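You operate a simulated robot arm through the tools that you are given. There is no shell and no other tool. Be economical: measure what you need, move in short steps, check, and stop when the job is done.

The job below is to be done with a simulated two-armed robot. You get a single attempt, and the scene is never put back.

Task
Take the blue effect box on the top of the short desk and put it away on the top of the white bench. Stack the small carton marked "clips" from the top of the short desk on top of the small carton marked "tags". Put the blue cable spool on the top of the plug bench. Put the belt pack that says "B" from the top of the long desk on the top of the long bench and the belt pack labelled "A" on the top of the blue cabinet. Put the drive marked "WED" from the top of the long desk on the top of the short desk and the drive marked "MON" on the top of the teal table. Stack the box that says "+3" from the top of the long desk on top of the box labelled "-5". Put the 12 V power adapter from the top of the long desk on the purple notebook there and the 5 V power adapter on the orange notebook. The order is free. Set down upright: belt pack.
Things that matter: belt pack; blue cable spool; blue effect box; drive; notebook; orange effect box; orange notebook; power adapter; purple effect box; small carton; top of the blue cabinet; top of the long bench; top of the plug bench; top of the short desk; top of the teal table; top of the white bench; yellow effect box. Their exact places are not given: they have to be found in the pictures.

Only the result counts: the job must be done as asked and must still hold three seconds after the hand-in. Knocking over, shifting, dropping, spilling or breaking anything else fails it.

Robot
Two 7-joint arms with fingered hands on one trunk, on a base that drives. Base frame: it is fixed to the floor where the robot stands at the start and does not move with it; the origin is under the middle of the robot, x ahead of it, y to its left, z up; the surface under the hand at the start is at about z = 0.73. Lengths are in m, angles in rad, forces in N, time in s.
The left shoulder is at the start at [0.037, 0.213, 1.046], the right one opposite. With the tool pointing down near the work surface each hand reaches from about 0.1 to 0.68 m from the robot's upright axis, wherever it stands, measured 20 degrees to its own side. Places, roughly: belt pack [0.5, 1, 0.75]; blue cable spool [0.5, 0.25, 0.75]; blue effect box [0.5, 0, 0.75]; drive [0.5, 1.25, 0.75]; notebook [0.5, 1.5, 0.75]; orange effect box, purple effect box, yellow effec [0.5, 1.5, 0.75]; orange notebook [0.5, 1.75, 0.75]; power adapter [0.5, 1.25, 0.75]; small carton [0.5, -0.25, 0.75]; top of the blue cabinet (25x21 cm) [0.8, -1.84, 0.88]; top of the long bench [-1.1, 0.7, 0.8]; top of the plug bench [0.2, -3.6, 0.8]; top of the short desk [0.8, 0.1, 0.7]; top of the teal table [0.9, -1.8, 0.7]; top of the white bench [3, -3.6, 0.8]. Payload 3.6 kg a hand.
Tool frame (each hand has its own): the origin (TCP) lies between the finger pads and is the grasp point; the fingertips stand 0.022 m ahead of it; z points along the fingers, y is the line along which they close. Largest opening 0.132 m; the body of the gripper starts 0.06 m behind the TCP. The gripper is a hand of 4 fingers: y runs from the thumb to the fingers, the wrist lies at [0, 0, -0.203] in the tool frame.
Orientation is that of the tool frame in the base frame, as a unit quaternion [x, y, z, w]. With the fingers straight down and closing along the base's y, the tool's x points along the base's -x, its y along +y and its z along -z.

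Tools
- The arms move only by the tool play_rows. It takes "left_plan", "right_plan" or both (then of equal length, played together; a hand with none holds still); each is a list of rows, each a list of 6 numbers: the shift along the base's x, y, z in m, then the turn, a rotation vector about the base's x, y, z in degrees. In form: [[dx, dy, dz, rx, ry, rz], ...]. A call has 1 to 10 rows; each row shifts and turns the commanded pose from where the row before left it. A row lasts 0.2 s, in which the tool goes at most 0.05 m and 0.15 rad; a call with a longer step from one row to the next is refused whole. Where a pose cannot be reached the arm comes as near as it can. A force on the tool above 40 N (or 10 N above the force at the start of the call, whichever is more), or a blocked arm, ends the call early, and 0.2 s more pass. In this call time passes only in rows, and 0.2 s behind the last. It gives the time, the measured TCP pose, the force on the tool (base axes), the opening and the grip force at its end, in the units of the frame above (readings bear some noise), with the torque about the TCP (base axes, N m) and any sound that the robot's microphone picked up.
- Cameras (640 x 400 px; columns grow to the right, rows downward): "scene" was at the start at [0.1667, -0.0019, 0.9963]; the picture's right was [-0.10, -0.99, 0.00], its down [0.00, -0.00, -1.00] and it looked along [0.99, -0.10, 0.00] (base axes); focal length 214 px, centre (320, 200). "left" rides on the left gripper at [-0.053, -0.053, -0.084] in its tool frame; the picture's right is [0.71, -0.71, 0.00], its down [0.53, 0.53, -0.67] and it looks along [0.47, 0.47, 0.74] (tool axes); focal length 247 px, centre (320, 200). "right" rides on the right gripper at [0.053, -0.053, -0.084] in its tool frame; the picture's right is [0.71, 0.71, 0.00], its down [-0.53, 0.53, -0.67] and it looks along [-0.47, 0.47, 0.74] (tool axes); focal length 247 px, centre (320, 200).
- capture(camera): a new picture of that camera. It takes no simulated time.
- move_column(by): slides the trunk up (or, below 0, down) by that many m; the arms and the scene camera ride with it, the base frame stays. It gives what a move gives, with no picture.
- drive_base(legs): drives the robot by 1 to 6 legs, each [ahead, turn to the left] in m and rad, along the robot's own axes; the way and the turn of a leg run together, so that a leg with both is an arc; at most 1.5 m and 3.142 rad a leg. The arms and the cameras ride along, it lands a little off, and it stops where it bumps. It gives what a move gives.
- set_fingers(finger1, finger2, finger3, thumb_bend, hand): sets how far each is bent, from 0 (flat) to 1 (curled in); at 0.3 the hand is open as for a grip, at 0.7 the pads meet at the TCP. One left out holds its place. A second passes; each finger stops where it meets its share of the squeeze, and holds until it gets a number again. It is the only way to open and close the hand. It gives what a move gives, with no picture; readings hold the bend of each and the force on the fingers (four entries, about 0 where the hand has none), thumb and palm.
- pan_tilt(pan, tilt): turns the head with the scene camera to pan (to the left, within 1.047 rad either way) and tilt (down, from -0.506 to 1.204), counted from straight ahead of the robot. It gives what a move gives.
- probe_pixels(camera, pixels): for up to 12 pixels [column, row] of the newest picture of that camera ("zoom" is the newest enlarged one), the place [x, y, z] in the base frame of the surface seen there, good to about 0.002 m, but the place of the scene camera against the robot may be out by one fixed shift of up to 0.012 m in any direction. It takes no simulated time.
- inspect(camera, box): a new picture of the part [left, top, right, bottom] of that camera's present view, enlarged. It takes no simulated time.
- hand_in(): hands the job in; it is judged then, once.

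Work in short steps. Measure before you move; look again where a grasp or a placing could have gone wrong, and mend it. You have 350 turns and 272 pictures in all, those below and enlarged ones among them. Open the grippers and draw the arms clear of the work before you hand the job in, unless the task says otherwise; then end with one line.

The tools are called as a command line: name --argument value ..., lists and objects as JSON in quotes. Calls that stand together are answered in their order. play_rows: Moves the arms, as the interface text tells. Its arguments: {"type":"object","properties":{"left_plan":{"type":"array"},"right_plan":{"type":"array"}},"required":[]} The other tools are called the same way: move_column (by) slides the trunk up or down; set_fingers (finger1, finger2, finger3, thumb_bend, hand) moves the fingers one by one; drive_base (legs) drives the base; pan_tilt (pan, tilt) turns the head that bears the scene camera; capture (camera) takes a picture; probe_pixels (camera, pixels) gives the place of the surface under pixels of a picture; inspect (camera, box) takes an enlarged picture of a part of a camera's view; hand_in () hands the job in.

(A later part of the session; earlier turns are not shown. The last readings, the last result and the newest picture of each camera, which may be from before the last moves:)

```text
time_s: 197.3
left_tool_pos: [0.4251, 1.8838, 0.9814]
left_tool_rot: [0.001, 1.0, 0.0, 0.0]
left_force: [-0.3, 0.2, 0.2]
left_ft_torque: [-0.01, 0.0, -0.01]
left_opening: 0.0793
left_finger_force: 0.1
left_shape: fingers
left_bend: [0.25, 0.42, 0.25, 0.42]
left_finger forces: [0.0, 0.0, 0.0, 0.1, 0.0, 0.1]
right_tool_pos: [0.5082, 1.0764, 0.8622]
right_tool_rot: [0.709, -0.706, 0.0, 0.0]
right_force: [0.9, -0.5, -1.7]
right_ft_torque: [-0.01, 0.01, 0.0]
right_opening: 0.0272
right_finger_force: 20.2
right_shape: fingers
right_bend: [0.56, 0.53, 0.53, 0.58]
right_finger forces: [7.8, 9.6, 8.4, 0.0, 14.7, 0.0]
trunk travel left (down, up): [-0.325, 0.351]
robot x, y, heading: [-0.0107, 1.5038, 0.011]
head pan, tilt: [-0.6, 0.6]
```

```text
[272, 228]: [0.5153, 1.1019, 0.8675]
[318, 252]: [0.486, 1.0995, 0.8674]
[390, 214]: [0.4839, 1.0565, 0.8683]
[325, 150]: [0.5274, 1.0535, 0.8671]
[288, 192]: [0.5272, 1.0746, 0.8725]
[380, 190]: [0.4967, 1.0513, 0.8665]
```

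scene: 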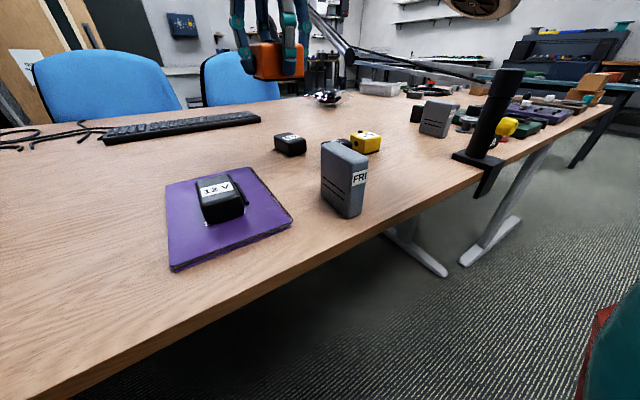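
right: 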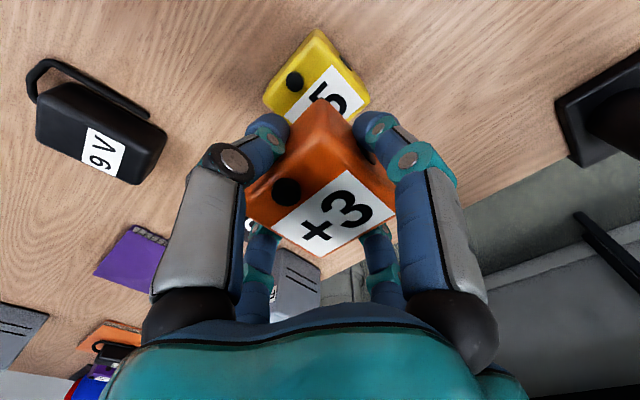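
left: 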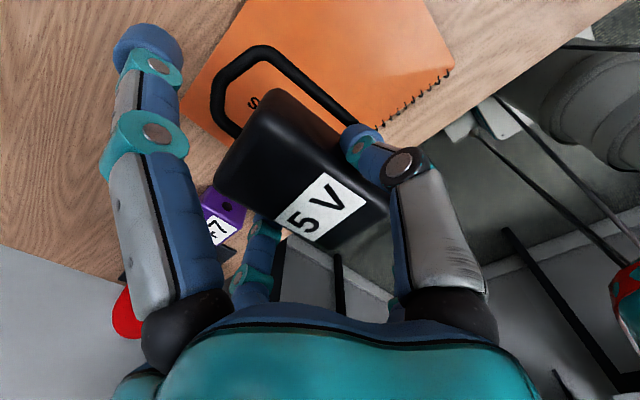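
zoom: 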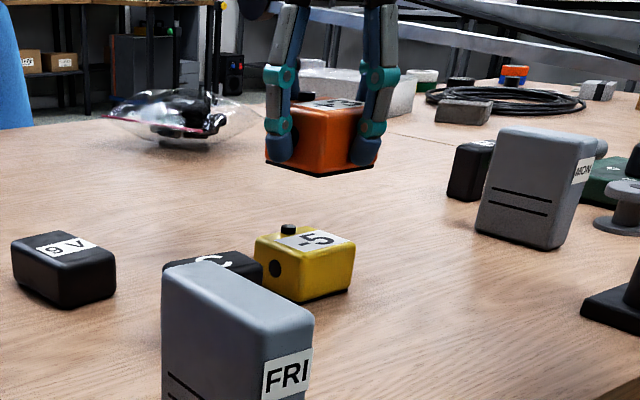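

Box is centered on the TCP. Shift (+0.005,-0.0065) and lower finely.

play_rows --right_plan '[[0.005, -0.0065, -0.01, 0, 0, 0], [0, 0, -0.03, 0, 0, 0], [0, 0, -0.008, 0, 0, 0], [0, 0, -0.003, 0, 0, 0], [0, 0, -0.002, 0, 0, 0]]'

inspect --camera "scene" --box '[270, 60, 470, 185]'

```text
time_s: 198.5
left_tool_pos: [0.4245, 1.8856, 0.9824]
left_tool_rot: [0.002, 1.0, -0.001, 0.0]
left_force: [0.4, 0.2, 1.0]
left_ft_torque: [-0.02, -0.01, -0.02]
left_opening: 0.0792
left_finger_force: 0.1
left_shape: fingers
left_bend: [0.25, 0.42, 0.25, 0.42]
left_finger forces: [0.0, 0.0, 0.0, 0.1, 0.0, 0.0]
right_tool_pos: [0.5147, 1.0696, 0.8085]
right_tool_rot: [0.709, -0.706, 0.001, 0.001]
right_force: [0.0, -0.4, -1.4]
right_ft_torque: [-0.03, -0.02, 0.01]
right_opening: 0.0275
right_finger_force: 20.8
right_shape: fingers
right_bend: [0.56, 0.53, 0.53, 0.58]
right_finger forces: [7.8, 9.5, 8.5, 0.1, 14.7, 0.0]
trunk travel left (down, up): [-0.325, 0.351]
robot x, y, heading: [-0.013, 1.507, 0.01]
head pan, tilt: [-0.6, 0.6]
```

```text
3.20 times, centred on (370, 122) of scene
```

zoom: 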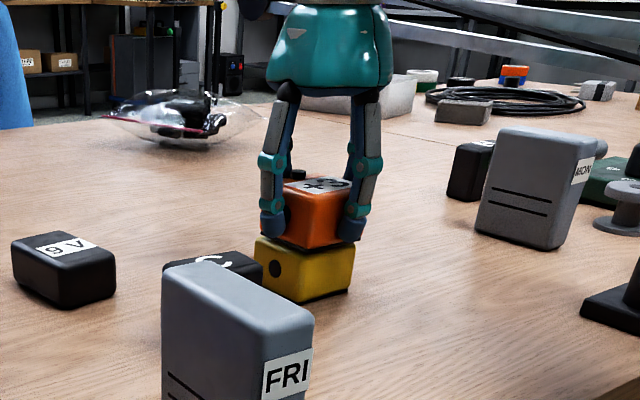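

Not yet in contact; step 2 mm at a time.

play_rows --right_plan '[[0, 0, -0.002, 0, 0, 0], [0, 0, -0.002, 0, 0, 0]]'

```text
time_s: 199.1
left_tool_pos: [0.425, 1.8839, 0.9821]
left_tool_rot: [0.002, 1.0, -0.001, 0.001]
left_force: [0.0, 0.7, -1.0]
left_ft_torque: [0.0, 0.04, 0.01]
left_opening: 0.0791
left_finger_force: 0.1
left_shape: fingers
left_bend: [0.25, 0.42, 0.25, 0.42]
left_finger forces: [0.0, 0.1, 0.1, 0.0, 0.1, 0.0]
right_tool_pos: [0.5156, 1.0696, 0.8048]
right_tool_rot: [0.708, -0.706, 0.001, 0.001]
right_force: [-0.8, -1.0, 3.2]
right_ft_torque: [-0.02, 0.02, -0.04]
right_opening: 0.0271
right_finger_force: 20.8
right_shape: fingers
right_bend: [0.56, 0.52, 0.53, 0.58]
right_finger forces: [8.1, 9.7, 8.4, 0.0, 15.0, 0.0]
trunk travel left (down, up): [-0.325, 0.351]
robot x, y, heading: [-0.012, 1.5086, 0.015]
head pan, tilt: [-0.6, 0.6]
```

Contact begins; one more 1.5 mm step then release.

play_rows --right_plan '[[0, 0, -0.0015, 0, 0, 0]]'

set_fingers --hand "right" --finger1 0.43 --finger2 0.43 --finger3 0.43 --thumb_bend 0.43

inspect --camera "scene" --box '[270, 60, 470, 185]'

```text
time_s: 199.5
left_tool_pos: [0.4258, 1.8837, 0.9823]
left_tool_rot: [0.001, 1.0, 0.0, 0.0]
left_force: [-0.1, 0.5, 0.3]
left_ft_torque: [-0.01, 0.02, 0.03]
left_opening: 0.0794
left_finger_force: 0.1
left_shape: fingers
left_bend: [0.25, 0.42, 0.25, 0.42]
left_finger forces: [0.0, 0.1, 0.0, 0.1, 0.1, 0.1]
right_tool_pos: [0.5146, 1.0703, 0.8051]
right_tool_rot: [0.708, -0.706, 0.003, -0.001]
right_force: [1.2, -0.8, 11.5]
right_ft_torque: [-0.03, -0.01, 0.01]
right_opening: 0.0273
right_finger_force: 21.5
right_shape: fingers
right_bend: [0.56, 0.52, 0.53, 0.58]
right_finger forces: [8.6, 9.5, 8.4, 0.1, 15.9, 0.0]
trunk travel left (down, up): [-0.325, 0.351]
robot x, y, heading: [-0.0113, 1.5052, 0.009]
head pan, tilt: [-0.6, 0.6]
```

```text
time_s: 200.5
left_tool_pos: [0.4249, 1.884, 0.9826]
left_tool_rot: [0.002, 1.0, -0.001, 0.0]
left_force: [0.8, -0.6, -0.4]
left_ft_torque: [0.0, 0.01, -0.03]
left_opening: 0.0793
left_finger_force: 0.0
left_shape: fingers
left_bend: [0.25, 0.42, 0.25, 0.42]
left_finger forces: [0.0, 0.0, 0.0, 0.1, 0.1, 0.0]
right_tool_pos: [0.5147, 1.0709, 0.8025]
right_tool_rot: [0.708, -0.706, 0.0, 0.001]
right_force: [0.6, 0.5, 0.2]
right_ft_torque: [0.01, 0.01, -0.02]
right_opening: 0.057
right_finger_force: 0.0
right_shape: fingers
right_bend: [0.43, 0.43, 0.43, 0.43]
right_finger forces: [0.1, 0.0, 0.0, 0.1, 0.0, 0.0]
trunk travel left (down, up): [-0.325, 0.351]
robot x, y, heading: [-0.0132, 1.505, 0.008]
head pan, tilt: [-0.6, 0.6]
```

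```text
3.20 times, centred on (370, 122) of scene
```

zoom: 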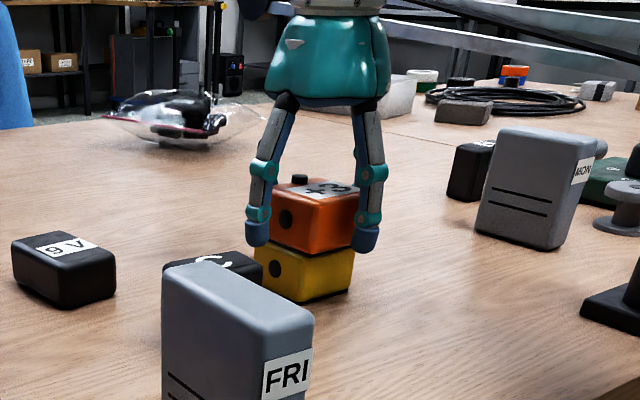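

Sits flat. Rise carefully and check.

play_rows --right_plan '[[0, 0, 0.03, 0, 0, 0], [0, 0, 0.045, 0, 0, 0], [0, 0, 0.045, 0, 0, 0], [0, 0, 0.045, 0, 0, 0]]'

inspect --camera "scene" --box '[270, 60, 470, 185]'

```text
time_s: 201.5
left_tool_pos: [0.4258, 1.8837, 0.9815]
left_tool_rot: [0.002, 1.0, 0.0, 0.001]
left_force: [0.1, 0.5, -0.2]
left_ft_torque: [-0.01, 0.02, 0.04]
left_opening: 0.0794
left_finger_force: 0.1
left_shape: fingers
left_bend: [0.25, 0.42, 0.25, 0.42]
left_finger forces: [0.0, 0.0, 0.0, 0.0, 0.1, 0.0]
right_tool_pos: [0.5158, 1.0717, 0.9683]
right_tool_rot: [0.708, -0.706, 0.0, 0.001]
right_force: [-0.2, 0.7, -0.1]
right_ft_torque: [-0.02, -0.04, 0.03]
right_opening: 0.0568
right_finger_force: 0.1
right_shape: fingers
right_bend: [0.43, 0.43, 0.43, 0.43]
right_finger forces: [0.1, 0.0, 0.0, 0.0, 0.1, 0.0]
trunk travel left (down, up): [-0.325, 0.351]
robot x, y, heading: [-0.0141, 1.5072, 0.01]
head pan, tilt: [-0.6, 0.6]
```

```text
3.20 times, centred on (370, 122) of scene
```

zoom: 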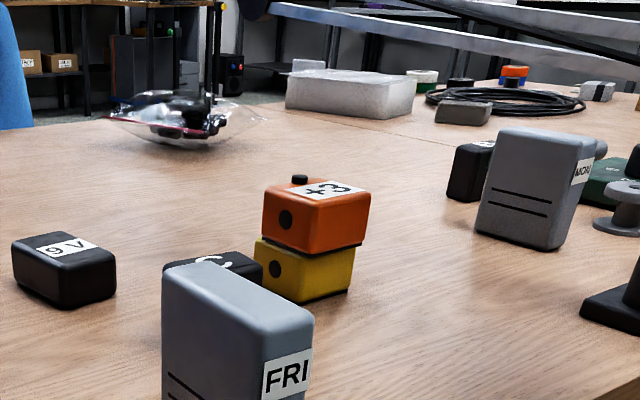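

Stack good. Now WED with the left hand: move above and look.

play_rows --left_plan '[[0.035, -0.03, 0, 0, 0, 0], [0.035, -0.03, 0, 0, 0, 0], [0.035, -0.03, 0, 0, 0, 0], [0.03, -0.03, 0, 0, 0, 0]]' --right_plan '[[-0.03, 0.03, 0, 0, 0, 0], [-0.03, 0.03, 0, 0, 0, 0], [-0.03, 0.03, 0, 0, 0, 0], [0, 0, 0, 0, 0, 0]]'

capture --camera "left"

```text
time_s: 202.5
left_tool_pos: [0.5616, 1.7618, 0.982]
left_tool_rot: [0.002, 1.0, 0.001, 0.0]
left_force: [0.3, 0.0, 0.0]
left_ft_torque: [-0.04, -0.01, -0.01]
left_opening: 0.0795
left_finger_force: 0.1
left_shape: fingers
left_bend: [0.25, 0.42, 0.25, 0.42]
left_finger forces: [0.0, 0.1, 0.0, 0.0, 0.1, 0.0]
right_tool_pos: [0.4258, 1.1619, 0.9686]
right_tool_rot: [0.708, -0.706, 0.0, 0.002]
right_force: [-0.2, 0.0, 0.4]
right_ft_torque: [-0.02, 0.0, -0.01]
right_opening: 0.0574
right_finger_force: 0.1
right_shape: fingers
right_bend: [0.43, 0.43, 0.43, 0.43]
right_finger forces: [0.0, 0.0, 0.1, 0.0, 0.1, 0.0]
trunk travel left (down, up): [-0.325, 0.351]
robot x, y, heading: [-0.0127, 1.5035, 0.018]
head pan, tilt: [-0.6, 0.6]
```

```text
181 pictures are left
```

left: 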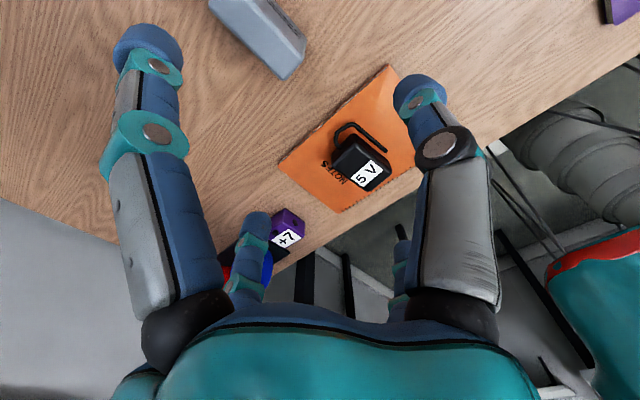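

inspect --camera "left" --box '[190, 0, 330, 90]'

probe_pixels --camera "left" --pixels '[[212, 6], [280, 60], [302, 45], [275, 5], [250, 3], [255, 30], [283, 75]]'

```text
4.44 times, centred on (260, 45) of left
```

zoom: 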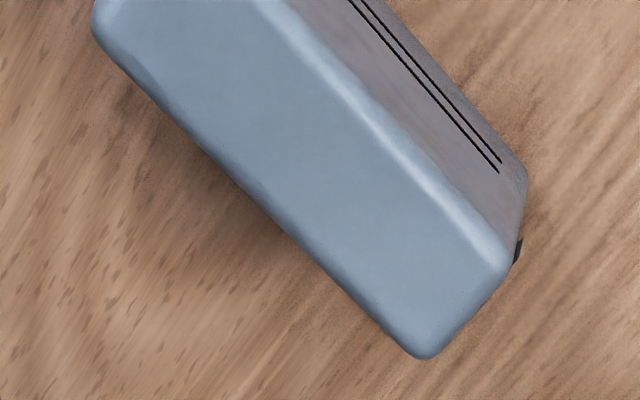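

```text
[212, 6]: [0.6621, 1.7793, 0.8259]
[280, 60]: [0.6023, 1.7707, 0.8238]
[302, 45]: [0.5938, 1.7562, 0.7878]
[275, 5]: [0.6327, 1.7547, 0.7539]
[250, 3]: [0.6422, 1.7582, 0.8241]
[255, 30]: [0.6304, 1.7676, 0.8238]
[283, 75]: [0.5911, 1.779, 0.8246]
```

WED: x 0.589–0.66, y 1.757–1.784, top 0.825; slightly far, so drive 0.05 ahead.

drive_base --legs '[[0.05, 0]]'

set_fingers --hand "left" --finger1 0.15 --finger2 0.45 --finger3 0.15 --thumb_bend 0.45

```text
time_s: 203.4
left_tool_pos: [0.6119, 1.7628, 0.9813]
left_tool_rot: [0.001, 1.0, -0.001, -0.001]
left_force: [0.2, -0.4, 0.2]
left_ft_torque: [0.04, 0.0, -0.02]
left_opening: 0.0792
left_finger_force: 0.0
left_shape: fingers
left_bend: [0.25, 0.42, 0.25, 0.42]
left_finger forces: [0.0, 0.0, 0.0, 0.1, 0.0, 0.0]
right_tool_pos: [0.4792, 1.164, 0.9672]
right_tool_rot: [0.709, -0.705, 0.001, 0.001]
right_force: [0.0, 0.0, -0.4]
right_ft_torque: [0.01, -0.01, 0.0]
right_opening: 0.0572
right_finger_force: 0.0
right_shape: fingers
right_bend: [0.43, 0.43, 0.43, 0.43]
right_finger forces: [0.1, 0.0, 0.0, 0.0, 0.0, 0.0]
trunk travel left (down, up): [-0.325, 0.351]
robot x, y, heading: [0.039, 1.5063, 0.007]
head pan, tilt: [-0.6, 0.6]
```

```text
time_s: 204.4
left_tool_pos: [0.6106, 1.7635, 0.9844]
left_tool_rot: [0.002, 1.0, 0.0, 0.0]
left_force: [-0.4, 0.3, -0.9]
left_ft_torque: [-0.01, 0.04, -0.03]
left_opening: 0.086
left_finger_force: 0.1
left_shape: fingers
left_bend: [0.15, 0.45, 0.15, 0.45]
left_finger forces: [0.0, 0.0, 0.0, 0.1, 0.0, 0.0]
right_tool_pos: [0.4778, 1.1641, 0.9685]
right_tool_rot: [0.709, -0.705, 0.0, 0.0]
right_force: [0.0, 0.0, 0.4]
right_ft_torque: [0.07, 0.0, 0.01]
right_opening: 0.0575
right_finger_force: 0.1
right_shape: fingers
right_bend: [0.43, 0.43, 0.43, 0.43]
right_finger forces: [0.0, 0.0, 0.1, 0.0, 0.0, 0.0]
trunk travel left (down, up): [-0.325, 0.351]
robot x, y, heading: [0.035, 1.5114, 0.014]
head pan, tilt: [-0.6, 0.6]
```

Descend to z≈0.795 and pinch in y.

play_rows --left_plan '[[0.008, 0.004, -0.04, 0, 0, 0], [0.008, 0.003, -0.04, 0, 0, 0], [0, 0, -0.035, 0, 0, 0]]'

capture --camera "left"

```text
time_s: 205.2
left_tool_pos: [0.6258, 1.7728, 0.8671]
left_tool_rot: [0.002, 1.0, 0.0, 0.0]
left_force: [0.3, -0.2, 0.8]
left_ft_torque: [-0.02, -0.03, 0.01]
left_opening: 0.0861
left_finger_force: 0.0
left_shape: fingers
left_bend: [0.15, 0.45, 0.15, 0.45]
left_finger forces: [0.0, 0.0, 0.1, 0.0, 0.0, 0.1]
right_tool_pos: [0.4774, 1.1636, 0.9662]
right_tool_rot: [0.709, -0.705, 0.0, 0.001]
right_force: [0.2, -0.8, 0.4]
right_ft_torque: [0.03, 0.02, -0.02]
right_opening: 0.0573
right_finger_force: 0.0
right_shape: fingers
right_bend: [0.43, 0.43, 0.43, 0.43]
right_finger forces: [0.1, 0.1, 0.1, 0.0, 0.0, 0.1]
trunk travel left (down, up): [-0.325, 0.351]
robot x, y, heading: [0.0391, 1.5087, 0.013]
head pan, tilt: [-0.6, 0.6]
```

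```text
179 pictures are left
```

left: 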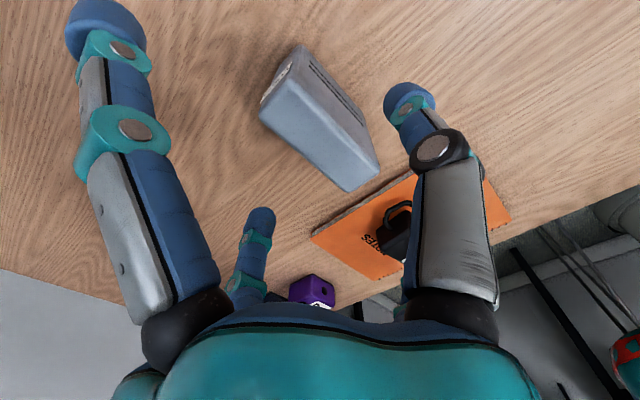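

Probe top corners before the final descent.

probe_pixels --camera "left" --pixels '[[263, 115], [345, 188], [376, 172], [290, 85], [318, 135]]'

```text
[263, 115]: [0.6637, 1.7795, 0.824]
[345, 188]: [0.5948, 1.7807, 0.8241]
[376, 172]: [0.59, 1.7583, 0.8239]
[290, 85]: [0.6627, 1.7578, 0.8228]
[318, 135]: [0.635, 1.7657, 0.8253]
```

Center (0.627,1.769). Descend and pinch.

play_rows --left_plan '[[0.001, -0.003, -0.04, 0, 0, 0], [0, 0, -0.032, 0, 0, 0]]'

set_fingers --hand "left" --finger2 0.75 --thumb_bend 0.75

capture --camera "left"

```text
time_s: 205.8
left_tool_pos: [0.6267, 1.7671, 0.7971]
left_tool_rot: [0.002, 1.0, 0.001, 0.001]
left_force: [0.5, 0.2, 0.6]
left_ft_torque: [0.02, -0.02, 0.04]
left_opening: 0.0859
left_finger_force: 0.0
left_shape: fingers
left_bend: [0.15, 0.45, 0.15, 0.45]
left_finger forces: [0.0, 0.1, 0.0, 0.0, 0.0, 0.0]
right_tool_pos: [0.4768, 1.1627, 0.968]
right_tool_rot: [0.709, -0.705, 0.001, 0.0]
right_force: [0.2, 0.2, -0.6]
right_ft_torque: [-0.01, 0.03, -0.02]
right_opening: 0.0573
right_finger_force: 0.0
right_shape: fingers
right_bend: [0.43, 0.43, 0.43, 0.43]
right_finger forces: [0.1, 0.0, 0.0, 0.0, 0.0, 0.0]
trunk travel left (down, up): [-0.325, 0.351]
robot x, y, heading: [0.0374, 1.5107, 0.012]
head pan, tilt: [-0.6, 0.6]
```

```text
time_s: 206.8
left_tool_pos: [0.628, 1.7662, 0.7982]
left_tool_rot: [0.002, 1.0, 0.0, 0.0]
left_force: [0.6, 1.3, 0.1]
left_ft_torque: [0.0, 0.03, -0.01]
left_opening: 0.0744
left_finger_force: 9.9
left_shape: fingers
left_bend: [0.15, 0.59, 0.15, 0.67]
left_finger forces: [0.1, 10.2, 0.0, 0.0, 9.8, 0.0]
right_tool_pos: [0.4764, 1.1656, 0.968]
right_tool_rot: [0.708, -0.706, 0.001, 0.001]
right_force: [0.2, -0.5, 0.3]
right_ft_torque: [0.01, 0.03, 0.0]
right_opening: 0.0571
right_finger_force: 0.0
right_shape: fingers
right_bend: [0.43, 0.43, 0.43, 0.43]
right_finger forces: [0.0, 0.0, 0.0, 0.0, 0.0, 0.0]
trunk travel left (down, up): [-0.325, 0.351]
robot x, y, heading: [0.0378, 1.5069, 0.012]
head pan, tilt: [-0.6, 0.6]
```

```text
178 pictures are left
```

left: 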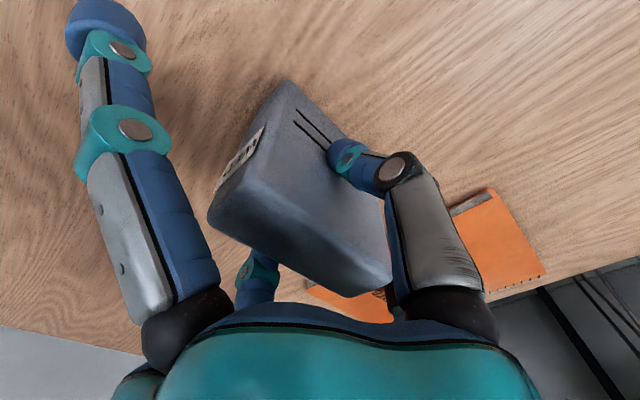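

Held at 10 N. Lift, retract both hands.

play_rows --left_plan '[[0, 0, 0.03, 0, 0, 0], [0, 0, 0.045, 0, 0, 0], [0, 0, 0.045, 0, 0, 0], [0, 0, 0.045, 0, 0, 0], [-0.03, 0, 0.03, 0, 0, 0], [-0.045, 0, 0, 0, 0, 0], [-0.045, -0.01, 0, 0, 0, 0], [-0.045, -0.02, 0, 0, 0, 0], [-0.03, -0.03, 0, 0, 0, 0]]' --right_plan '[[0, 0, 0.03, 0, 0, 0], [-0.02, 0, 0, 0, 0, 0], [-0.04, 0.02, 0, 0, 0, 0], [-0.04, 0.02, 0, 0, 0, 0], [-0.02, 0.04, 0, 0, 0, 0], [0, 0.04, 0, 0, 0, 0], [0, 0, 0, 0, 0, 0], [0, 0, 0, 0, 0, 0], [0, 0, 0, 0, 0, 0]]'

capture --camera "left"

```text
time_s: 208.8
left_tool_pos: [0.4289, 1.7061, 0.9909]
left_tool_rot: [0.001, 1.0, 0.001, 0.001]
left_force: [0.2, -0.7, -2.6]
left_ft_torque: [-0.02, -0.03, -0.02]
left_opening: 0.0743
left_finger_force: 9.7
left_shape: fingers
left_bend: [0.15, 0.59, 0.15, 0.67]
left_finger forces: [0.0, 9.9, 0.1, 0.1, 9.8, 0.0]
right_tool_pos: [0.3563, 1.2848, 0.9972]
right_tool_rot: [0.709, -0.706, 0.001, 0.001]
right_force: [0.4, 0.1, 0.0]
right_ft_torque: [0.04, 0.0, -0.01]
right_opening: 0.0573
right_finger_force: 0.0
right_shape: fingers
right_bend: [0.43, 0.43, 0.43, 0.43]
right_finger forces: [0.1, 0.0, 0.0, 0.0, 0.1, 0.0]
trunk travel left (down, up): [-0.325, 0.351]
robot x, y, heading: [0.0374, 1.5049, 0.011]
head pan, tilt: [-0.6, 0.6]
```

```text
177 pictures are left
```

left: 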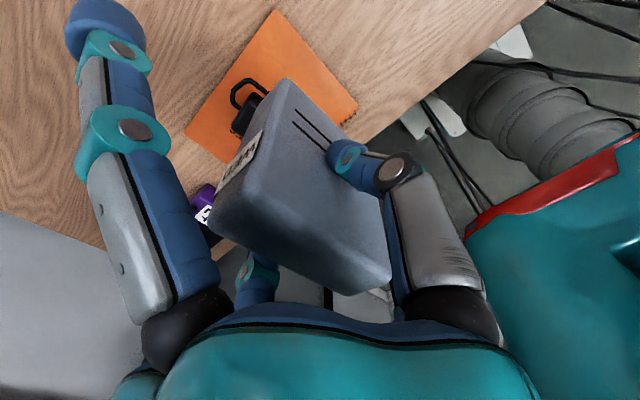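

Raise the trunk, back away and turn to the south.

move_column --by 0.15

drive_base --legs '[[-0.22, 0], [0, -0.5], [0, -0.5], [0, -0.5]]'

```text
time_s: 210.6
left_tool_pos: [0.4333, 1.7079, 1.1422]
left_tool_rot: [0.001, 1.0, 0.001, 0.001]
left_force: [0.2, -0.8, -2.9]
left_ft_torque: [0.02, 0.01, 0.01]
left_opening: 0.0744
left_finger_force: 10.2
left_shape: fingers
left_bend: [0.15, 0.59, 0.15, 0.67]
left_finger forces: [0.0, 10.0, 0.0, 0.0, 9.9, 0.1]
right_tool_pos: [0.3568, 1.2838, 1.1479]
right_tool_rot: [0.71, -0.705, 0.0, 0.001]
right_force: [-0.7, -0.3, 0.5]
right_ft_torque: [0.0, 0.0, 0.0]
right_opening: 0.0574
right_finger_force: 0.1
right_shape: fingers
right_bend: [0.43, 0.43, 0.43, 0.43]
right_finger forces: [0.1, 0.0, 0.0, 0.0, 0.1, 0.0]
trunk travel left (down, up): [-0.475, 0.201]
robot x, y, heading: [0.0376, 1.5061, 0.015]
head pan, tilt: [-0.6, 0.6]
```

```text
time_s: 214.9
left_tool_pos: [0.2257, 1.3248, 1.1426]
left_tool_rot: [0.429, 0.903, 0.002, 0.0]
left_force: [0.4, 0.5, -3.4]
left_ft_torque: [0.0, -0.01, -0.01]
left_opening: 0.0746
left_finger_force: 9.8
left_shape: fingers
left_bend: [0.15, 0.59, 0.15, 0.67]
left_finger forces: [0.0, 9.9, 0.1, 0.1, 9.8, 0.0]
right_tool_pos: [-0.1515, 1.1151, 1.1492]
right_tool_rot: [-0.337, 0.941, 0.0, 0.0]
right_force: [-0.5, -0.4, 0.5]
right_ft_torque: [0.04, -0.02, 0.0]
right_opening: 0.0573
right_finger_force: 0.1
right_shape: fingers
right_bend: [0.43, 0.43, 0.43, 0.43]
right_finger forces: [0.0, 0.0, 0.0, 0.0, 0.0, 0.1]
trunk travel left (down, up): [-0.475, 0.201]
robot x, y, heading: [-0.1493, 1.5328, -0.897]
head pan, tilt: [-0.6, 0.6]
stopped in leg 3: the robot was blocked; the commanded pose is now the measured one
```

Continue the turn with a small arc ahead.

drive_base --legs '[[0, -0.7]]'

drive_base --legs '[[1.1, 0.0]]'

pan_tilt --pan 0.9 --tilt 0.6

capture --camera "scene"

```text
time_s: 217.2
left_tool_pos: [0.0078, 1.1313, 1.1423]
left_tool_rot: [0.712, 0.703, 0.001, 0.0]
left_force: [0.2, -0.4, -2.3]
left_ft_torque: [0.02, 0.01, 0.02]
left_opening: 0.0743
left_finger_force: 9.7
left_shape: fingers
left_bend: [0.15, 0.59, 0.15, 0.67]
left_finger forces: [0.1, 9.9, 0.0, 0.0, 9.7, 0.1]
right_tool_pos: [-0.4146, 1.2111, 1.1491]
right_tool_rot: [0.005, 1.0, 0.0, -0.001]
right_force: [-0.6, 1.1, -0.1]
right_ft_torque: [0.01, 0.02, 0.0]
right_opening: 0.0575
right_finger_force: 0.1
right_shape: fingers
right_bend: [0.43, 0.43, 0.43, 0.43]
right_finger forces: [0.0, 0.0, 0.0, 0.0, 0.1, 0.1]
trunk travel left (down, up): [-0.475, 0.201]
robot x, y, heading: [-0.1125, 1.5292, -1.589]
head pan, tilt: [-0.6, 0.6]
```

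```text
time_s: 222.8
left_tool_pos: [0.0073, 0.0434, 1.1428]
left_tool_rot: [0.705, 0.709, 0.0, 0.0]
left_force: [-0.2, 0.1, -2.5]
left_ft_torque: [0.01, 0.0, 0.01]
left_opening: 0.0744
left_finger_force: 9.8
left_shape: fingers
left_bend: [0.15, 0.59, 0.15, 0.67]
left_finger forces: [0.1, 9.9, 0.1, 0.0, 9.7, 0.0]
right_tool_pos: [-0.4182, 0.1158, 1.151]
right_tool_rot: [-0.006, 1.0, 0.0, -0.001]
right_force: [0.8, 0.5, -0.5]
right_ft_torque: [0.0, 0.01, -0.02]
right_opening: 0.0578
right_finger_force: 0.1
right_shape: fingers
right_bend: [0.43, 0.43, 0.43, 0.43]
right_finger forces: [0.0, 0.1, 0.0, 0.0, 0.1, 0.0]
trunk travel left (down, up): [-0.475, 0.201]
robot x, y, heading: [-0.1288, 0.4391, -1.57]
head pan, tilt: [-0.6, 0.6]
```

```text
time_s: 224.4
left_tool_pos: [0.0067, 0.0428, 1.1429]
left_tool_rot: [0.705, 0.709, 0.001, 0.0]
left_force: [0.2, 0.5, -2.7]
left_ft_torque: [0.01, 0.07, 0.01]
left_opening: 0.0742
left_finger_force: 10.0
left_shape: fingers
left_bend: [0.15, 0.59, 0.15, 0.67]
left_finger forces: [0.1, 10.0, 0.1, 0.0, 9.7, 0.1]
right_tool_pos: [-0.4183, 0.1158, 1.151]
right_tool_rot: [-0.005, 1.0, 0.0, -0.002]
right_force: [-0.2, -0.3, 0.7]
right_ft_torque: [0.0, -0.01, 0.0]
right_opening: 0.0576
right_finger_force: 0.1
right_shape: fingers
right_bend: [0.43, 0.43, 0.43, 0.43]
right_finger forces: [0.1, 0.1, 0.1, 0.0, 0.0, 0.0]
trunk travel left (down, up): [-0.475, 0.201]
robot x, y, heading: [-0.1249, 0.4404, -1.568]
head pan, tilt: [0.901, 0.6]
```

```text
176 pictures are left
```

scene: 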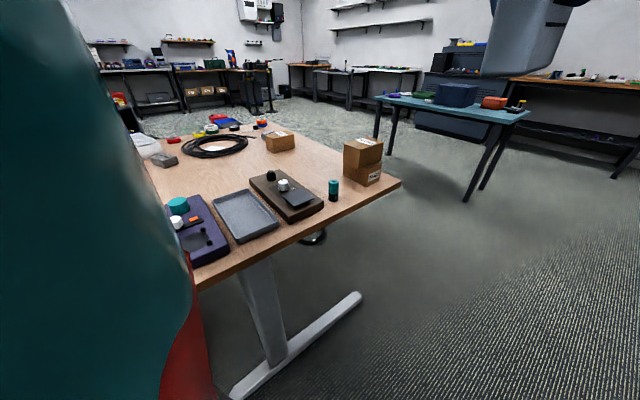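

Turn left to face the desk here.

drive_base --legs '[[0, 0.8]]'

drive_base --legs '[[0, 0.77]]'

pan_tilt --pan 0.2 --tilt 0.7

capture --camera "scene"

```text
time_s: 226.9
left_tool_pos: [0.2515, 0.2535, 1.1435]
left_tool_rot: [0.377, 0.926, 0.0, 0.0]
left_force: [0.7, -1.0, -2.8]
left_ft_torque: [-0.03, -0.02, -0.03]
left_opening: 0.0743
left_finger_force: 9.6
left_shape: fingers
left_bend: [0.15, 0.59, 0.15, 0.67]
left_finger forces: [0.0, 9.8, 0.1, 0.0, 9.6, 0.0]
right_tool_pos: [-0.1006, 0.003, 1.1501]
right_tool_rot: [-0.39, 0.921, 0.0, -0.001]
right_force: [0.0, -0.3, 0.6]
right_ft_torque: [0.01, 0.01, 0.0]
right_opening: 0.0574
right_finger_force: 0.0
right_shape: fingers
right_bend: [0.43, 0.43, 0.43, 0.43]
right_finger forces: [0.1, 0.0, 0.1, 0.0, 0.1, 0.1]
trunk travel left (down, up): [-0.475, 0.201]
robot x, y, heading: [-0.1505, 0.415, -0.783]
head pan, tilt: [0.901, 0.6]
```

```text
time_s: 229.4
left_tool_pos: [0.2518, 0.5726, 1.1432]
left_tool_rot: [0.007, 1.0, 0.0, -0.002]
left_force: [-0.2, -0.4, -2.4]
left_ft_torque: [-0.03, 0.03, 0.0]
left_opening: 0.074
left_finger_force: 9.7
left_shape: fingers
left_bend: [0.15, 0.58, 0.15, 0.68]
left_finger forces: [0.1, 9.8, 0.0, 0.0, 9.7, 0.0]
right_tool_pos: [0.1698, 0.1498, 1.1515]
right_tool_rot: [-0.704, 0.71, 0.0, -0.001]
right_force: [0.6, -0.7, -0.1]
right_ft_torque: [0.0, 0.02, -0.02]
right_opening: 0.0573
right_finger_force: 0.1
right_shape: fingers
right_bend: [0.43, 0.43, 0.43, 0.43]
right_finger forces: [0.1, 0.0, 0.0, 0.0, 0.1, 0.0]
trunk travel left (down, up): [-0.475, 0.201]
robot x, y, heading: [-0.1472, 0.3782, -0.022]
head pan, tilt: [0.901, 0.6]
```

```text
time_s: 230.4
left_tool_pos: [0.2486, 0.5729, 1.1452]
left_tool_rot: [0.006, 1.0, 0.0, 0.0]
left_force: [0.3, 1.0, -3.1]
left_ft_torque: [-0.05, -0.02, -0.04]
left_opening: 0.0739
left_finger_force: 9.6
left_shape: fingers
left_bend: [0.15, 0.58, 0.15, 0.67]
left_finger forces: [0.0, 9.9, 0.1, 0.0, 9.5, 0.0]
right_tool_pos: [0.1684, 0.1494, 1.1517]
right_tool_rot: [-0.704, 0.71, -0.001, -0.001]
right_force: [0.1, -0.3, -0.3]
right_ft_torque: [0.02, 0.0, -0.02]
right_opening: 0.0576
right_finger_force: 0.0
right_shape: fingers
right_bend: [0.43, 0.43, 0.43, 0.43]
right_finger forces: [0.0, 0.1, 0.1, 0.0, 0.1, 0.0]
trunk travel left (down, up): [-0.475, 0.201]
robot x, y, heading: [-0.1492, 0.3748, -0.025]
head pan, tilt: [0.201, 0.7]
```

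```text
175 pictures are left
```

scene: 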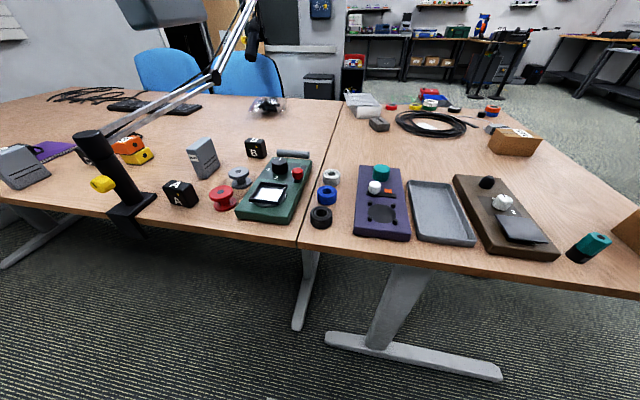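

Great view: A at (180,193), B at (255,148), MON drive at (203,158). Probe these and the free desk areas.

probe_pixels --camera "scene" --pixels '[[390, 152], [420, 155], [360, 135], [300, 238], [312, 180], [180, 193], [203, 158], [255, 148], [202, 142], [178, 184], [254, 141], [440, 182]]'

inspect --camera "scene" --box '[120, 110, 340, 248]'

```text
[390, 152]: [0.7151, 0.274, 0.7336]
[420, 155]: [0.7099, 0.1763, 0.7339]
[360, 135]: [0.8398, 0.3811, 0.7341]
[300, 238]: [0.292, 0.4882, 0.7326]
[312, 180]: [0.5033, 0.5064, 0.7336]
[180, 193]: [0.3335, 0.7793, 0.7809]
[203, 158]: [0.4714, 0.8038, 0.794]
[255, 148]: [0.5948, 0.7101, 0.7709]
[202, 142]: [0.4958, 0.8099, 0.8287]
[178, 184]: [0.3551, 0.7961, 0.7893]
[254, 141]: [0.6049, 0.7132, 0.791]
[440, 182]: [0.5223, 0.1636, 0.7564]
```

```text
2.90 times, centred on (230, 179) of scene
```

zoom: 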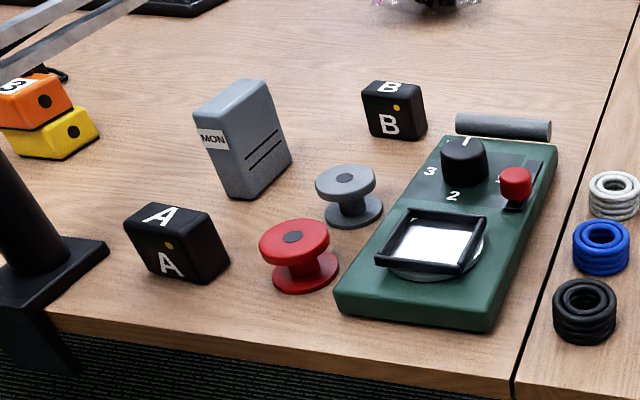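

Free spot for WED ≈ (0.62,0.40). Drive ahead 0.14 and lower the trunk.

drive_base --legs '[[0.15, 0.03]]'

move_column --by -0.15

pan_tilt --pan 0.2 --tilt 0.75

capture --camera "scene"

```text
time_s: 231.8
left_tool_pos: [0.3979, 0.5824, 1.1435]
left_tool_rot: [-0.008, 1.0, -0.001, -0.001]
left_force: [0.0, -0.7, -3.1]
left_ft_torque: [-0.06, 0.01, 0.01]
left_opening: 0.0739
left_finger_force: 9.4
left_shape: fingers
left_bend: [0.15, 0.58, 0.15, 0.67]
left_finger forces: [0.0, 10.0, 0.1, 0.0, 9.7, 0.0]
right_tool_pos: [0.3288, 0.1567, 1.1506]
right_tool_rot: [0.714, -0.7, -0.001, 0.001]
right_force: [-0.1, -0.5, -0.2]
right_ft_torque: [0.06, 0.02, 0.01]
right_opening: 0.0573
right_finger_force: 0.1
right_shape: fingers
right_bend: [0.43, 0.43, 0.43, 0.43]
right_finger forces: [0.0, 0.0, 0.0, 0.0, 0.1, 0.1]
trunk travel left (down, up): [-0.475, 0.201]
robot x, y, heading: [0.0057, 0.3747, 0.004]
head pan, tilt: [0.201, 0.7]
```

```text
time_s: 233.6
left_tool_pos: [0.3953, 0.582, 0.9937]
left_tool_rot: [-0.007, 1.0, 0.001, 0.0]
left_force: [-0.7, 0.3, -1.8]
left_ft_torque: [-0.02, -0.02, -0.01]
left_opening: 0.0739
left_finger_force: 10.2
left_shape: fingers
left_bend: [0.15, 0.58, 0.15, 0.67]
left_finger forces: [0.1, 10.0, 0.0, 0.0, 9.6, 0.0]
right_tool_pos: [0.3263, 0.1559, 1.0031]
right_tool_rot: [0.715, -0.699, 0.0, 0.001]
right_force: [-0.3, -1.4, 0.1]
right_ft_torque: [0.02, -0.01, 0.03]
right_opening: 0.0573
right_finger_force: 0.1
right_shape: fingers
right_bend: [0.43, 0.43, 0.43, 0.43]
right_finger forces: [0.0, 0.0, 0.0, 0.0, 0.0, 0.1]
trunk travel left (down, up): [-0.325, 0.351]
robot x, y, heading: [0.0043, 0.371, 0.004]
head pan, tilt: [0.201, 0.7]
```

```text
time_s: 234.2
left_tool_pos: [0.3961, 0.5824, 0.9941]
left_tool_rot: [-0.008, 1.0, 0.002, 0.0]
left_force: [0.3, -0.1, -2.3]
left_ft_torque: [-0.01, 0.02, 0.0]
left_opening: 0.0736
left_finger_force: 10.0
left_shape: fingers
left_bend: [0.15, 0.58, 0.15, 0.67]
left_finger forces: [0.0, 9.9, 0.0, 0.0, 9.6, 0.1]
right_tool_pos: [0.3266, 0.1562, 1.002]
right_tool_rot: [0.715, -0.699, 0.001, 0.001]
right_force: [-0.7, -1.0, 0.5]
right_ft_torque: [0.03, 0.01, 0.01]
right_opening: 0.0575
right_finger_force: 0.0
right_shape: fingers
right_bend: [0.43, 0.43, 0.43, 0.43]
right_finger forces: [0.1, 0.0, 0.0, 0.0, 0.0, 0.0]
trunk travel left (down, up): [-0.325, 0.351]
robot x, y, heading: [0.0029, 0.3775, 0.006]
head pan, tilt: [0.201, 0.75]
```

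```text
173 pictures are left
```

scene: 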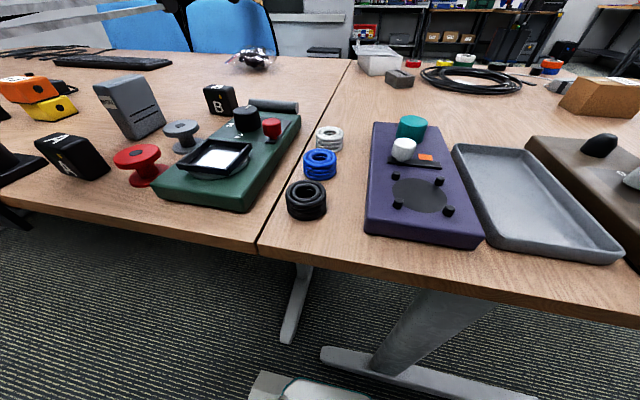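

Probe the free zone behind the rings and purple box.

probe_pixels --camera "scene" --pixels '[[365, 112], [370, 98], [385, 118], [420, 112], [341, 110], [329, 128], [440, 130]]'

```text
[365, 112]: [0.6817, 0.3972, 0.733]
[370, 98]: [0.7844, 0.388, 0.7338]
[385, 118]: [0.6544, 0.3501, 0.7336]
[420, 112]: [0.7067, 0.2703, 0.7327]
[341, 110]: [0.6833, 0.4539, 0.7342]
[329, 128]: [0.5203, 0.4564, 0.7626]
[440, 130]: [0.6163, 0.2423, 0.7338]
```

Move WED over (0.625,0.405) and descend to 0.83.

play_rows --left_plan '[[0.0327, -0.0253, 0, 0, 0, 0], [0.0327, -0.0253, 0, 0, 0, 0], [0.0327, -0.0253, 0, 0, 0, 0], [0.0327, -0.0253, 0, 0, 0, 0], [0.0327, -0.0253, 0, 0, 0, 0], [0.0327, -0.0253, 0, 0, 0, 0], [0.0327, -0.0253, -0.02, 0, 0, 0], [0, 0, -0.045, 0, 0, 0], [0, 0, -0.045, 0, 0, 0], [0, 0, -0.045, 0, 0, 0]]'

capture --camera "scene"

capture --camera "left"

```text
time_s: 236.4
left_tool_pos: [0.6062, 0.4146, 0.8371]
left_tool_rot: [-0.008, 1.0, 0.001, -0.001]
left_force: [0.4, 0.3, -2.6]
left_ft_torque: [-0.03, 0.0, 0.0]
left_opening: 0.0741
left_finger_force: 9.4
left_shape: fingers
left_bend: [0.15, 0.59, 0.15, 0.68]
left_finger forces: [0.0, 10.0, 0.0, 0.1, 9.8, 0.1]
left hand out of reach, approached as far as the arm can: row 7
right_tool_pos: [0.3273, 0.1573, 1.0015]
right_tool_rot: [0.715, -0.7, 0.0, 0.002]
right_force: [0.2, 0.2, 0.7]
right_ft_torque: [0.0, -0.02, 0.0]
right_opening: 0.0576
right_finger_force: 0.0
right_shape: fingers
right_bend: [0.43, 0.43, 0.43, 0.43]
right_finger forces: [0.1, 0.0, 0.0, 0.0, 0.0, 0.0]
trunk travel left (down, up): [-0.325, 0.351]
robot x, y, heading: [0.0044, 0.3758, 0.004]
head pan, tilt: [0.201, 0.75]
```

```text
172 pictures are left
```

scene: 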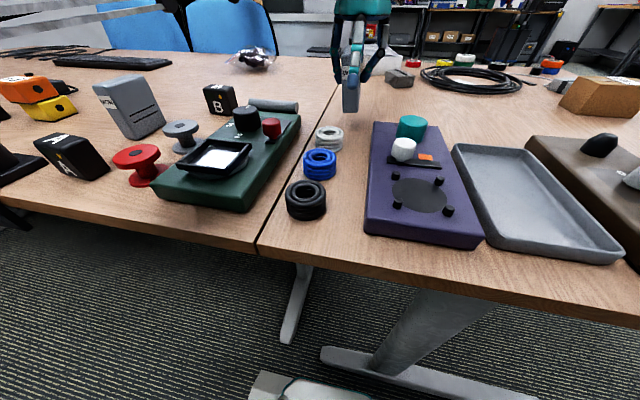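

```text
171 pictures are left
```

left: 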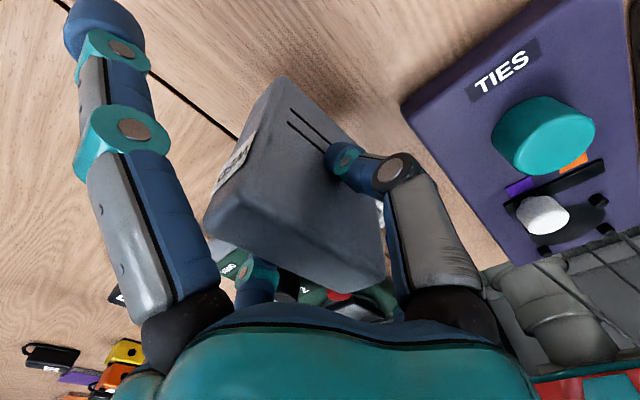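

Lower to the desk (0.037).

play_rows --left_plan '[[0.003, -0.004, -0.025, 0, 0, 0], [0, 0, -0.009, 0, 0, 0], [0, 0, -0.003, 0, 0, 0], [0, 0, -0.002, 0, 0, 0]]'

```text
time_s: 237.4
left_tool_pos: [0.6094, 0.4122, 0.7979]
left_tool_rot: [-0.008, 1.0, 0.001, 0.0]
left_force: [0.0, -0.3, 2.7]
left_ft_torque: [0.04, 0.07, 0.0]
left_opening: 0.0744
left_finger_force: 10.4
left_shape: fingers
left_bend: [0.15, 0.59, 0.15, 0.68]
left_finger forces: [0.1, 9.9, 0.0, 0.1, 10.8, 0.0]
right_tool_pos: [0.3262, 0.158, 1.003]
right_tool_rot: [0.715, -0.7, 0.0, 0.001]
right_force: [-0.1, 0.1, -0.6]
right_ft_torque: [-0.01, -0.01, 0.02]
right_opening: 0.0577
right_finger_force: 0.1
right_shape: fingers
right_bend: [0.43, 0.43, 0.43, 0.43]
right_finger forces: [0.1, 0.0, 0.0, 0.1, 0.1, 0.1]
trunk travel left (down, up): [-0.325, 0.351]
robot x, y, heading: [0.0011, 0.3737, 0.003]
head pan, tilt: [0.201, 0.75]
```

Contact. Press 1.5 mm more to seat it, release gently, rise.

play_rows --left_plan '[[0, 0, -0.0015, 0, 0, 0]]'

set_fingers --hand "left" --finger2 0.48 --thumb_bend 0.48

play_rows --left_plan '[[0, 0, 0.03, 0, 0, 0], [0, 0, 0.045, 0, 0, 0], [0, 0, 0.045, 0, 0, 0], [0, 0, 0.045, 0, 0, 0]]'

capture --camera "scene"

```text
time_s: 237.8
left_tool_pos: [0.6099, 0.4113, 0.798]
left_tool_rot: [-0.008, 1.0, 0.0, 0.001]
left_force: [-0.2, -0.4, 8.5]
left_ft_torque: [0.08, -0.02, 0.0]
left_opening: 0.0742
left_finger_force: 12.5
left_shape: fingers
left_bend: [0.15, 0.59, 0.15, 0.68]
left_finger forces: [0.1, 10.8, 0.0, 0.0, 12.8, 0.1]
right_tool_pos: [0.3254, 0.1572, 1.0032]
right_tool_rot: [0.714, -0.7, 0.001, 0.0]
right_force: [0.5, -0.1, 0.1]
right_ft_torque: [0.0, 0.03, 0.01]
right_opening: 0.0577
right_finger_force: 0.0
right_shape: fingers
right_bend: [0.43, 0.43, 0.43, 0.43]
right_finger forces: [0.0, 0.0, 0.0, 0.1, 0.1, 0.0]
trunk travel left (down, up): [-0.325, 0.351]
robot x, y, heading: [0.0014, 0.3745, 0.003]
head pan, tilt: [0.201, 0.75]
```

```text
time_s: 238.8
left_tool_pos: [0.61, 0.4125, 0.7951]
left_tool_rot: [-0.009, 1.0, 0.001, 0.0]
left_force: [-0.1, -0.2, -1.0]
left_ft_torque: [0.01, 0.0, 0.0]
left_opening: 0.0836
left_finger_force: 0.1
left_shape: fingers
left_bend: [0.15, 0.48, 0.15, 0.48]
left_finger forces: [0.1, 0.0, 0.0, 0.0, 0.1, 0.1]
right_tool_pos: [0.326, 0.1566, 1.002]
right_tool_rot: [0.715, -0.699, 0.001, 0.0]
right_force: [-0.7, 0.3, 0.1]
right_ft_torque: [0.03, 0.0, 0.0]
right_opening: 0.0575
right_finger_force: 0.2
right_shape: fingers
right_bend: [0.43, 0.43, 0.43, 0.43]
right_finger forces: [0.0, 0.0, 0.0, 0.0, 0.0, 0.0]
trunk travel left (down, up): [-0.325, 0.351]
robot x, y, heading: [0.0032, 0.3744, 0.001]
head pan, tilt: [0.201, 0.75]
```

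```text
time_s: 239.8
left_tool_pos: [0.6058, 0.4127, 0.9603]
left_tool_rot: [-0.008, 1.0, 0.0, 0.0]
left_force: [-0.2, 0.0, -0.2]
left_ft_torque: [0.0, -0.01, 0.02]
left_opening: 0.0839
left_finger_force: 0.0
left_shape: fingers
left_bend: [0.15, 0.48, 0.15, 0.48]
left_finger forces: [0.0, 0.0, 0.0, 0.0, 0.1, 0.0]
right_tool_pos: [0.3259, 0.1575, 1.0017]
right_tool_rot: [0.714, -0.7, 0.002, 0.0]
right_force: [1.0, -0.3, -0.1]
right_ft_torque: [0.01, 0.0, 0.03]
right_opening: 0.0575
right_finger_force: 0.1
right_shape: fingers
right_bend: [0.43, 0.43, 0.43, 0.43]
right_finger forces: [0.0, 0.0, 0.1, 0.0, 0.0, 0.0]
trunk travel left (down, up): [-0.325, 0.351]
robot x, y, heading: [0.0051, 0.3772, 0.0]
head pan, tilt: [0.201, 0.75]
```

```text
170 pictures are left
```

scene: 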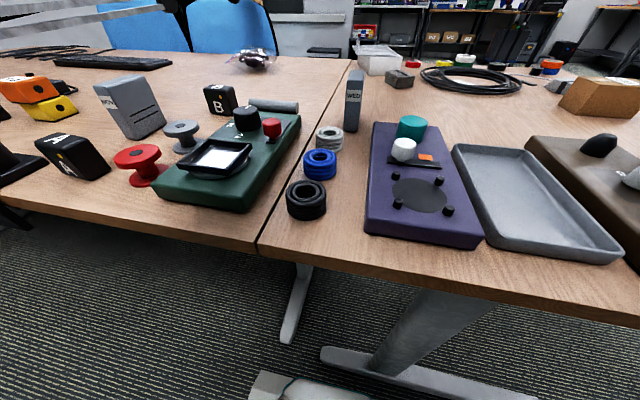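

WED stands. Retract the left hand and reposition the robot to y≈0.65.

play_rows --left_plan '[[-0.045, 0.02, 0.02, 0, 0, 0], [-0.045, 0.02, 0.02, 0, 0, 0], [-0.045, 0.02, 0.02, 0, 0, 0], [-0.045, 0.02, 0, 0, 0, 0], [-0.03, 0.02, 0, 0, 0, 0]]'

drive_base --legs '[[-0.14, 0], [0, 0.8]]'

drive_base --legs '[[0, 0.77]]'

```text
refused: row 1 steps farther than a row can; nothing moved
```

```text
time_s: 242.0
left_tool_pos: [0.4482, 0.5072, 0.9613]
left_tool_rot: [-0.092, 0.996, 0.001, 0.0]
left_force: [0.2, -0.3, 0.2]
left_ft_torque: [-0.03, 0.04, 0.03]
left_opening: 0.0838
left_finger_force: 0.0
left_shape: fingers
left_bend: [0.15, 0.48, 0.15, 0.48]
left_finger forces: [0.0, 0.1, 0.0, 0.0, 0.0, 0.0]
right_tool_pos: [0.2134, 0.2095, 1.0017]
right_tool_rot: [0.77, -0.638, 0.001, 0.001]
right_force: [-0.4, 0.7, -0.5]
right_ft_torque: [-0.02, -0.01, -0.03]
right_opening: 0.0574
right_finger_force: 0.1
right_shape: fingers
right_bend: [0.43, 0.43, 0.43, 0.43]
right_finger forces: [0.0, 0.0, 0.1, 0.0, 0.1, 0.0]
trunk travel left (down, up): [-0.325, 0.351]
robot x, y, heading: [-0.1372, 0.365, 0.168]
head pan, tilt: [0.201, 0.75]
stopped in leg 2: the robot was blocked; the commanded pose is now the measured one
```

```text
time_s: 243.7
left_tool_pos: [0.3379, 0.7321, 0.9623]
left_tool_rot: [-0.298, 0.955, 0.002, 0.0]
left_force: [0.3, 0.0, 0.2]
left_ft_torque: [0.04, -0.01, 0.01]
left_opening: 0.0837
left_finger_force: 0.0
left_shape: fingers
left_bend: [0.15, 0.48, 0.15, 0.48]
left_finger forces: [0.0, 0.0, 0.0, 0.0, 0.1, 0.1]
right_tool_pos: [0.2466, 0.3645, 1.0031]
right_tool_rot: [0.887, -0.462, 0.0, 0.001]
right_force: [0.4, -0.1, 0.1]
right_ft_torque: [-0.01, 0.01, -0.03]
right_opening: 0.0574
right_finger_force: 0.1
right_shape: fingers
right_bend: [0.43, 0.43, 0.43, 0.43]
right_finger forces: [0.0, 0.0, 0.0, 0.0, 0.0, 0.1]
trunk travel left (down, up): [-0.325, 0.351]
robot x, y, heading: [-0.1292, 0.3475, 0.591]
head pan, tilt: [0.201, 0.75]
stopped in leg 1: the robot was blocked; the commanded pose is now the measured one
```

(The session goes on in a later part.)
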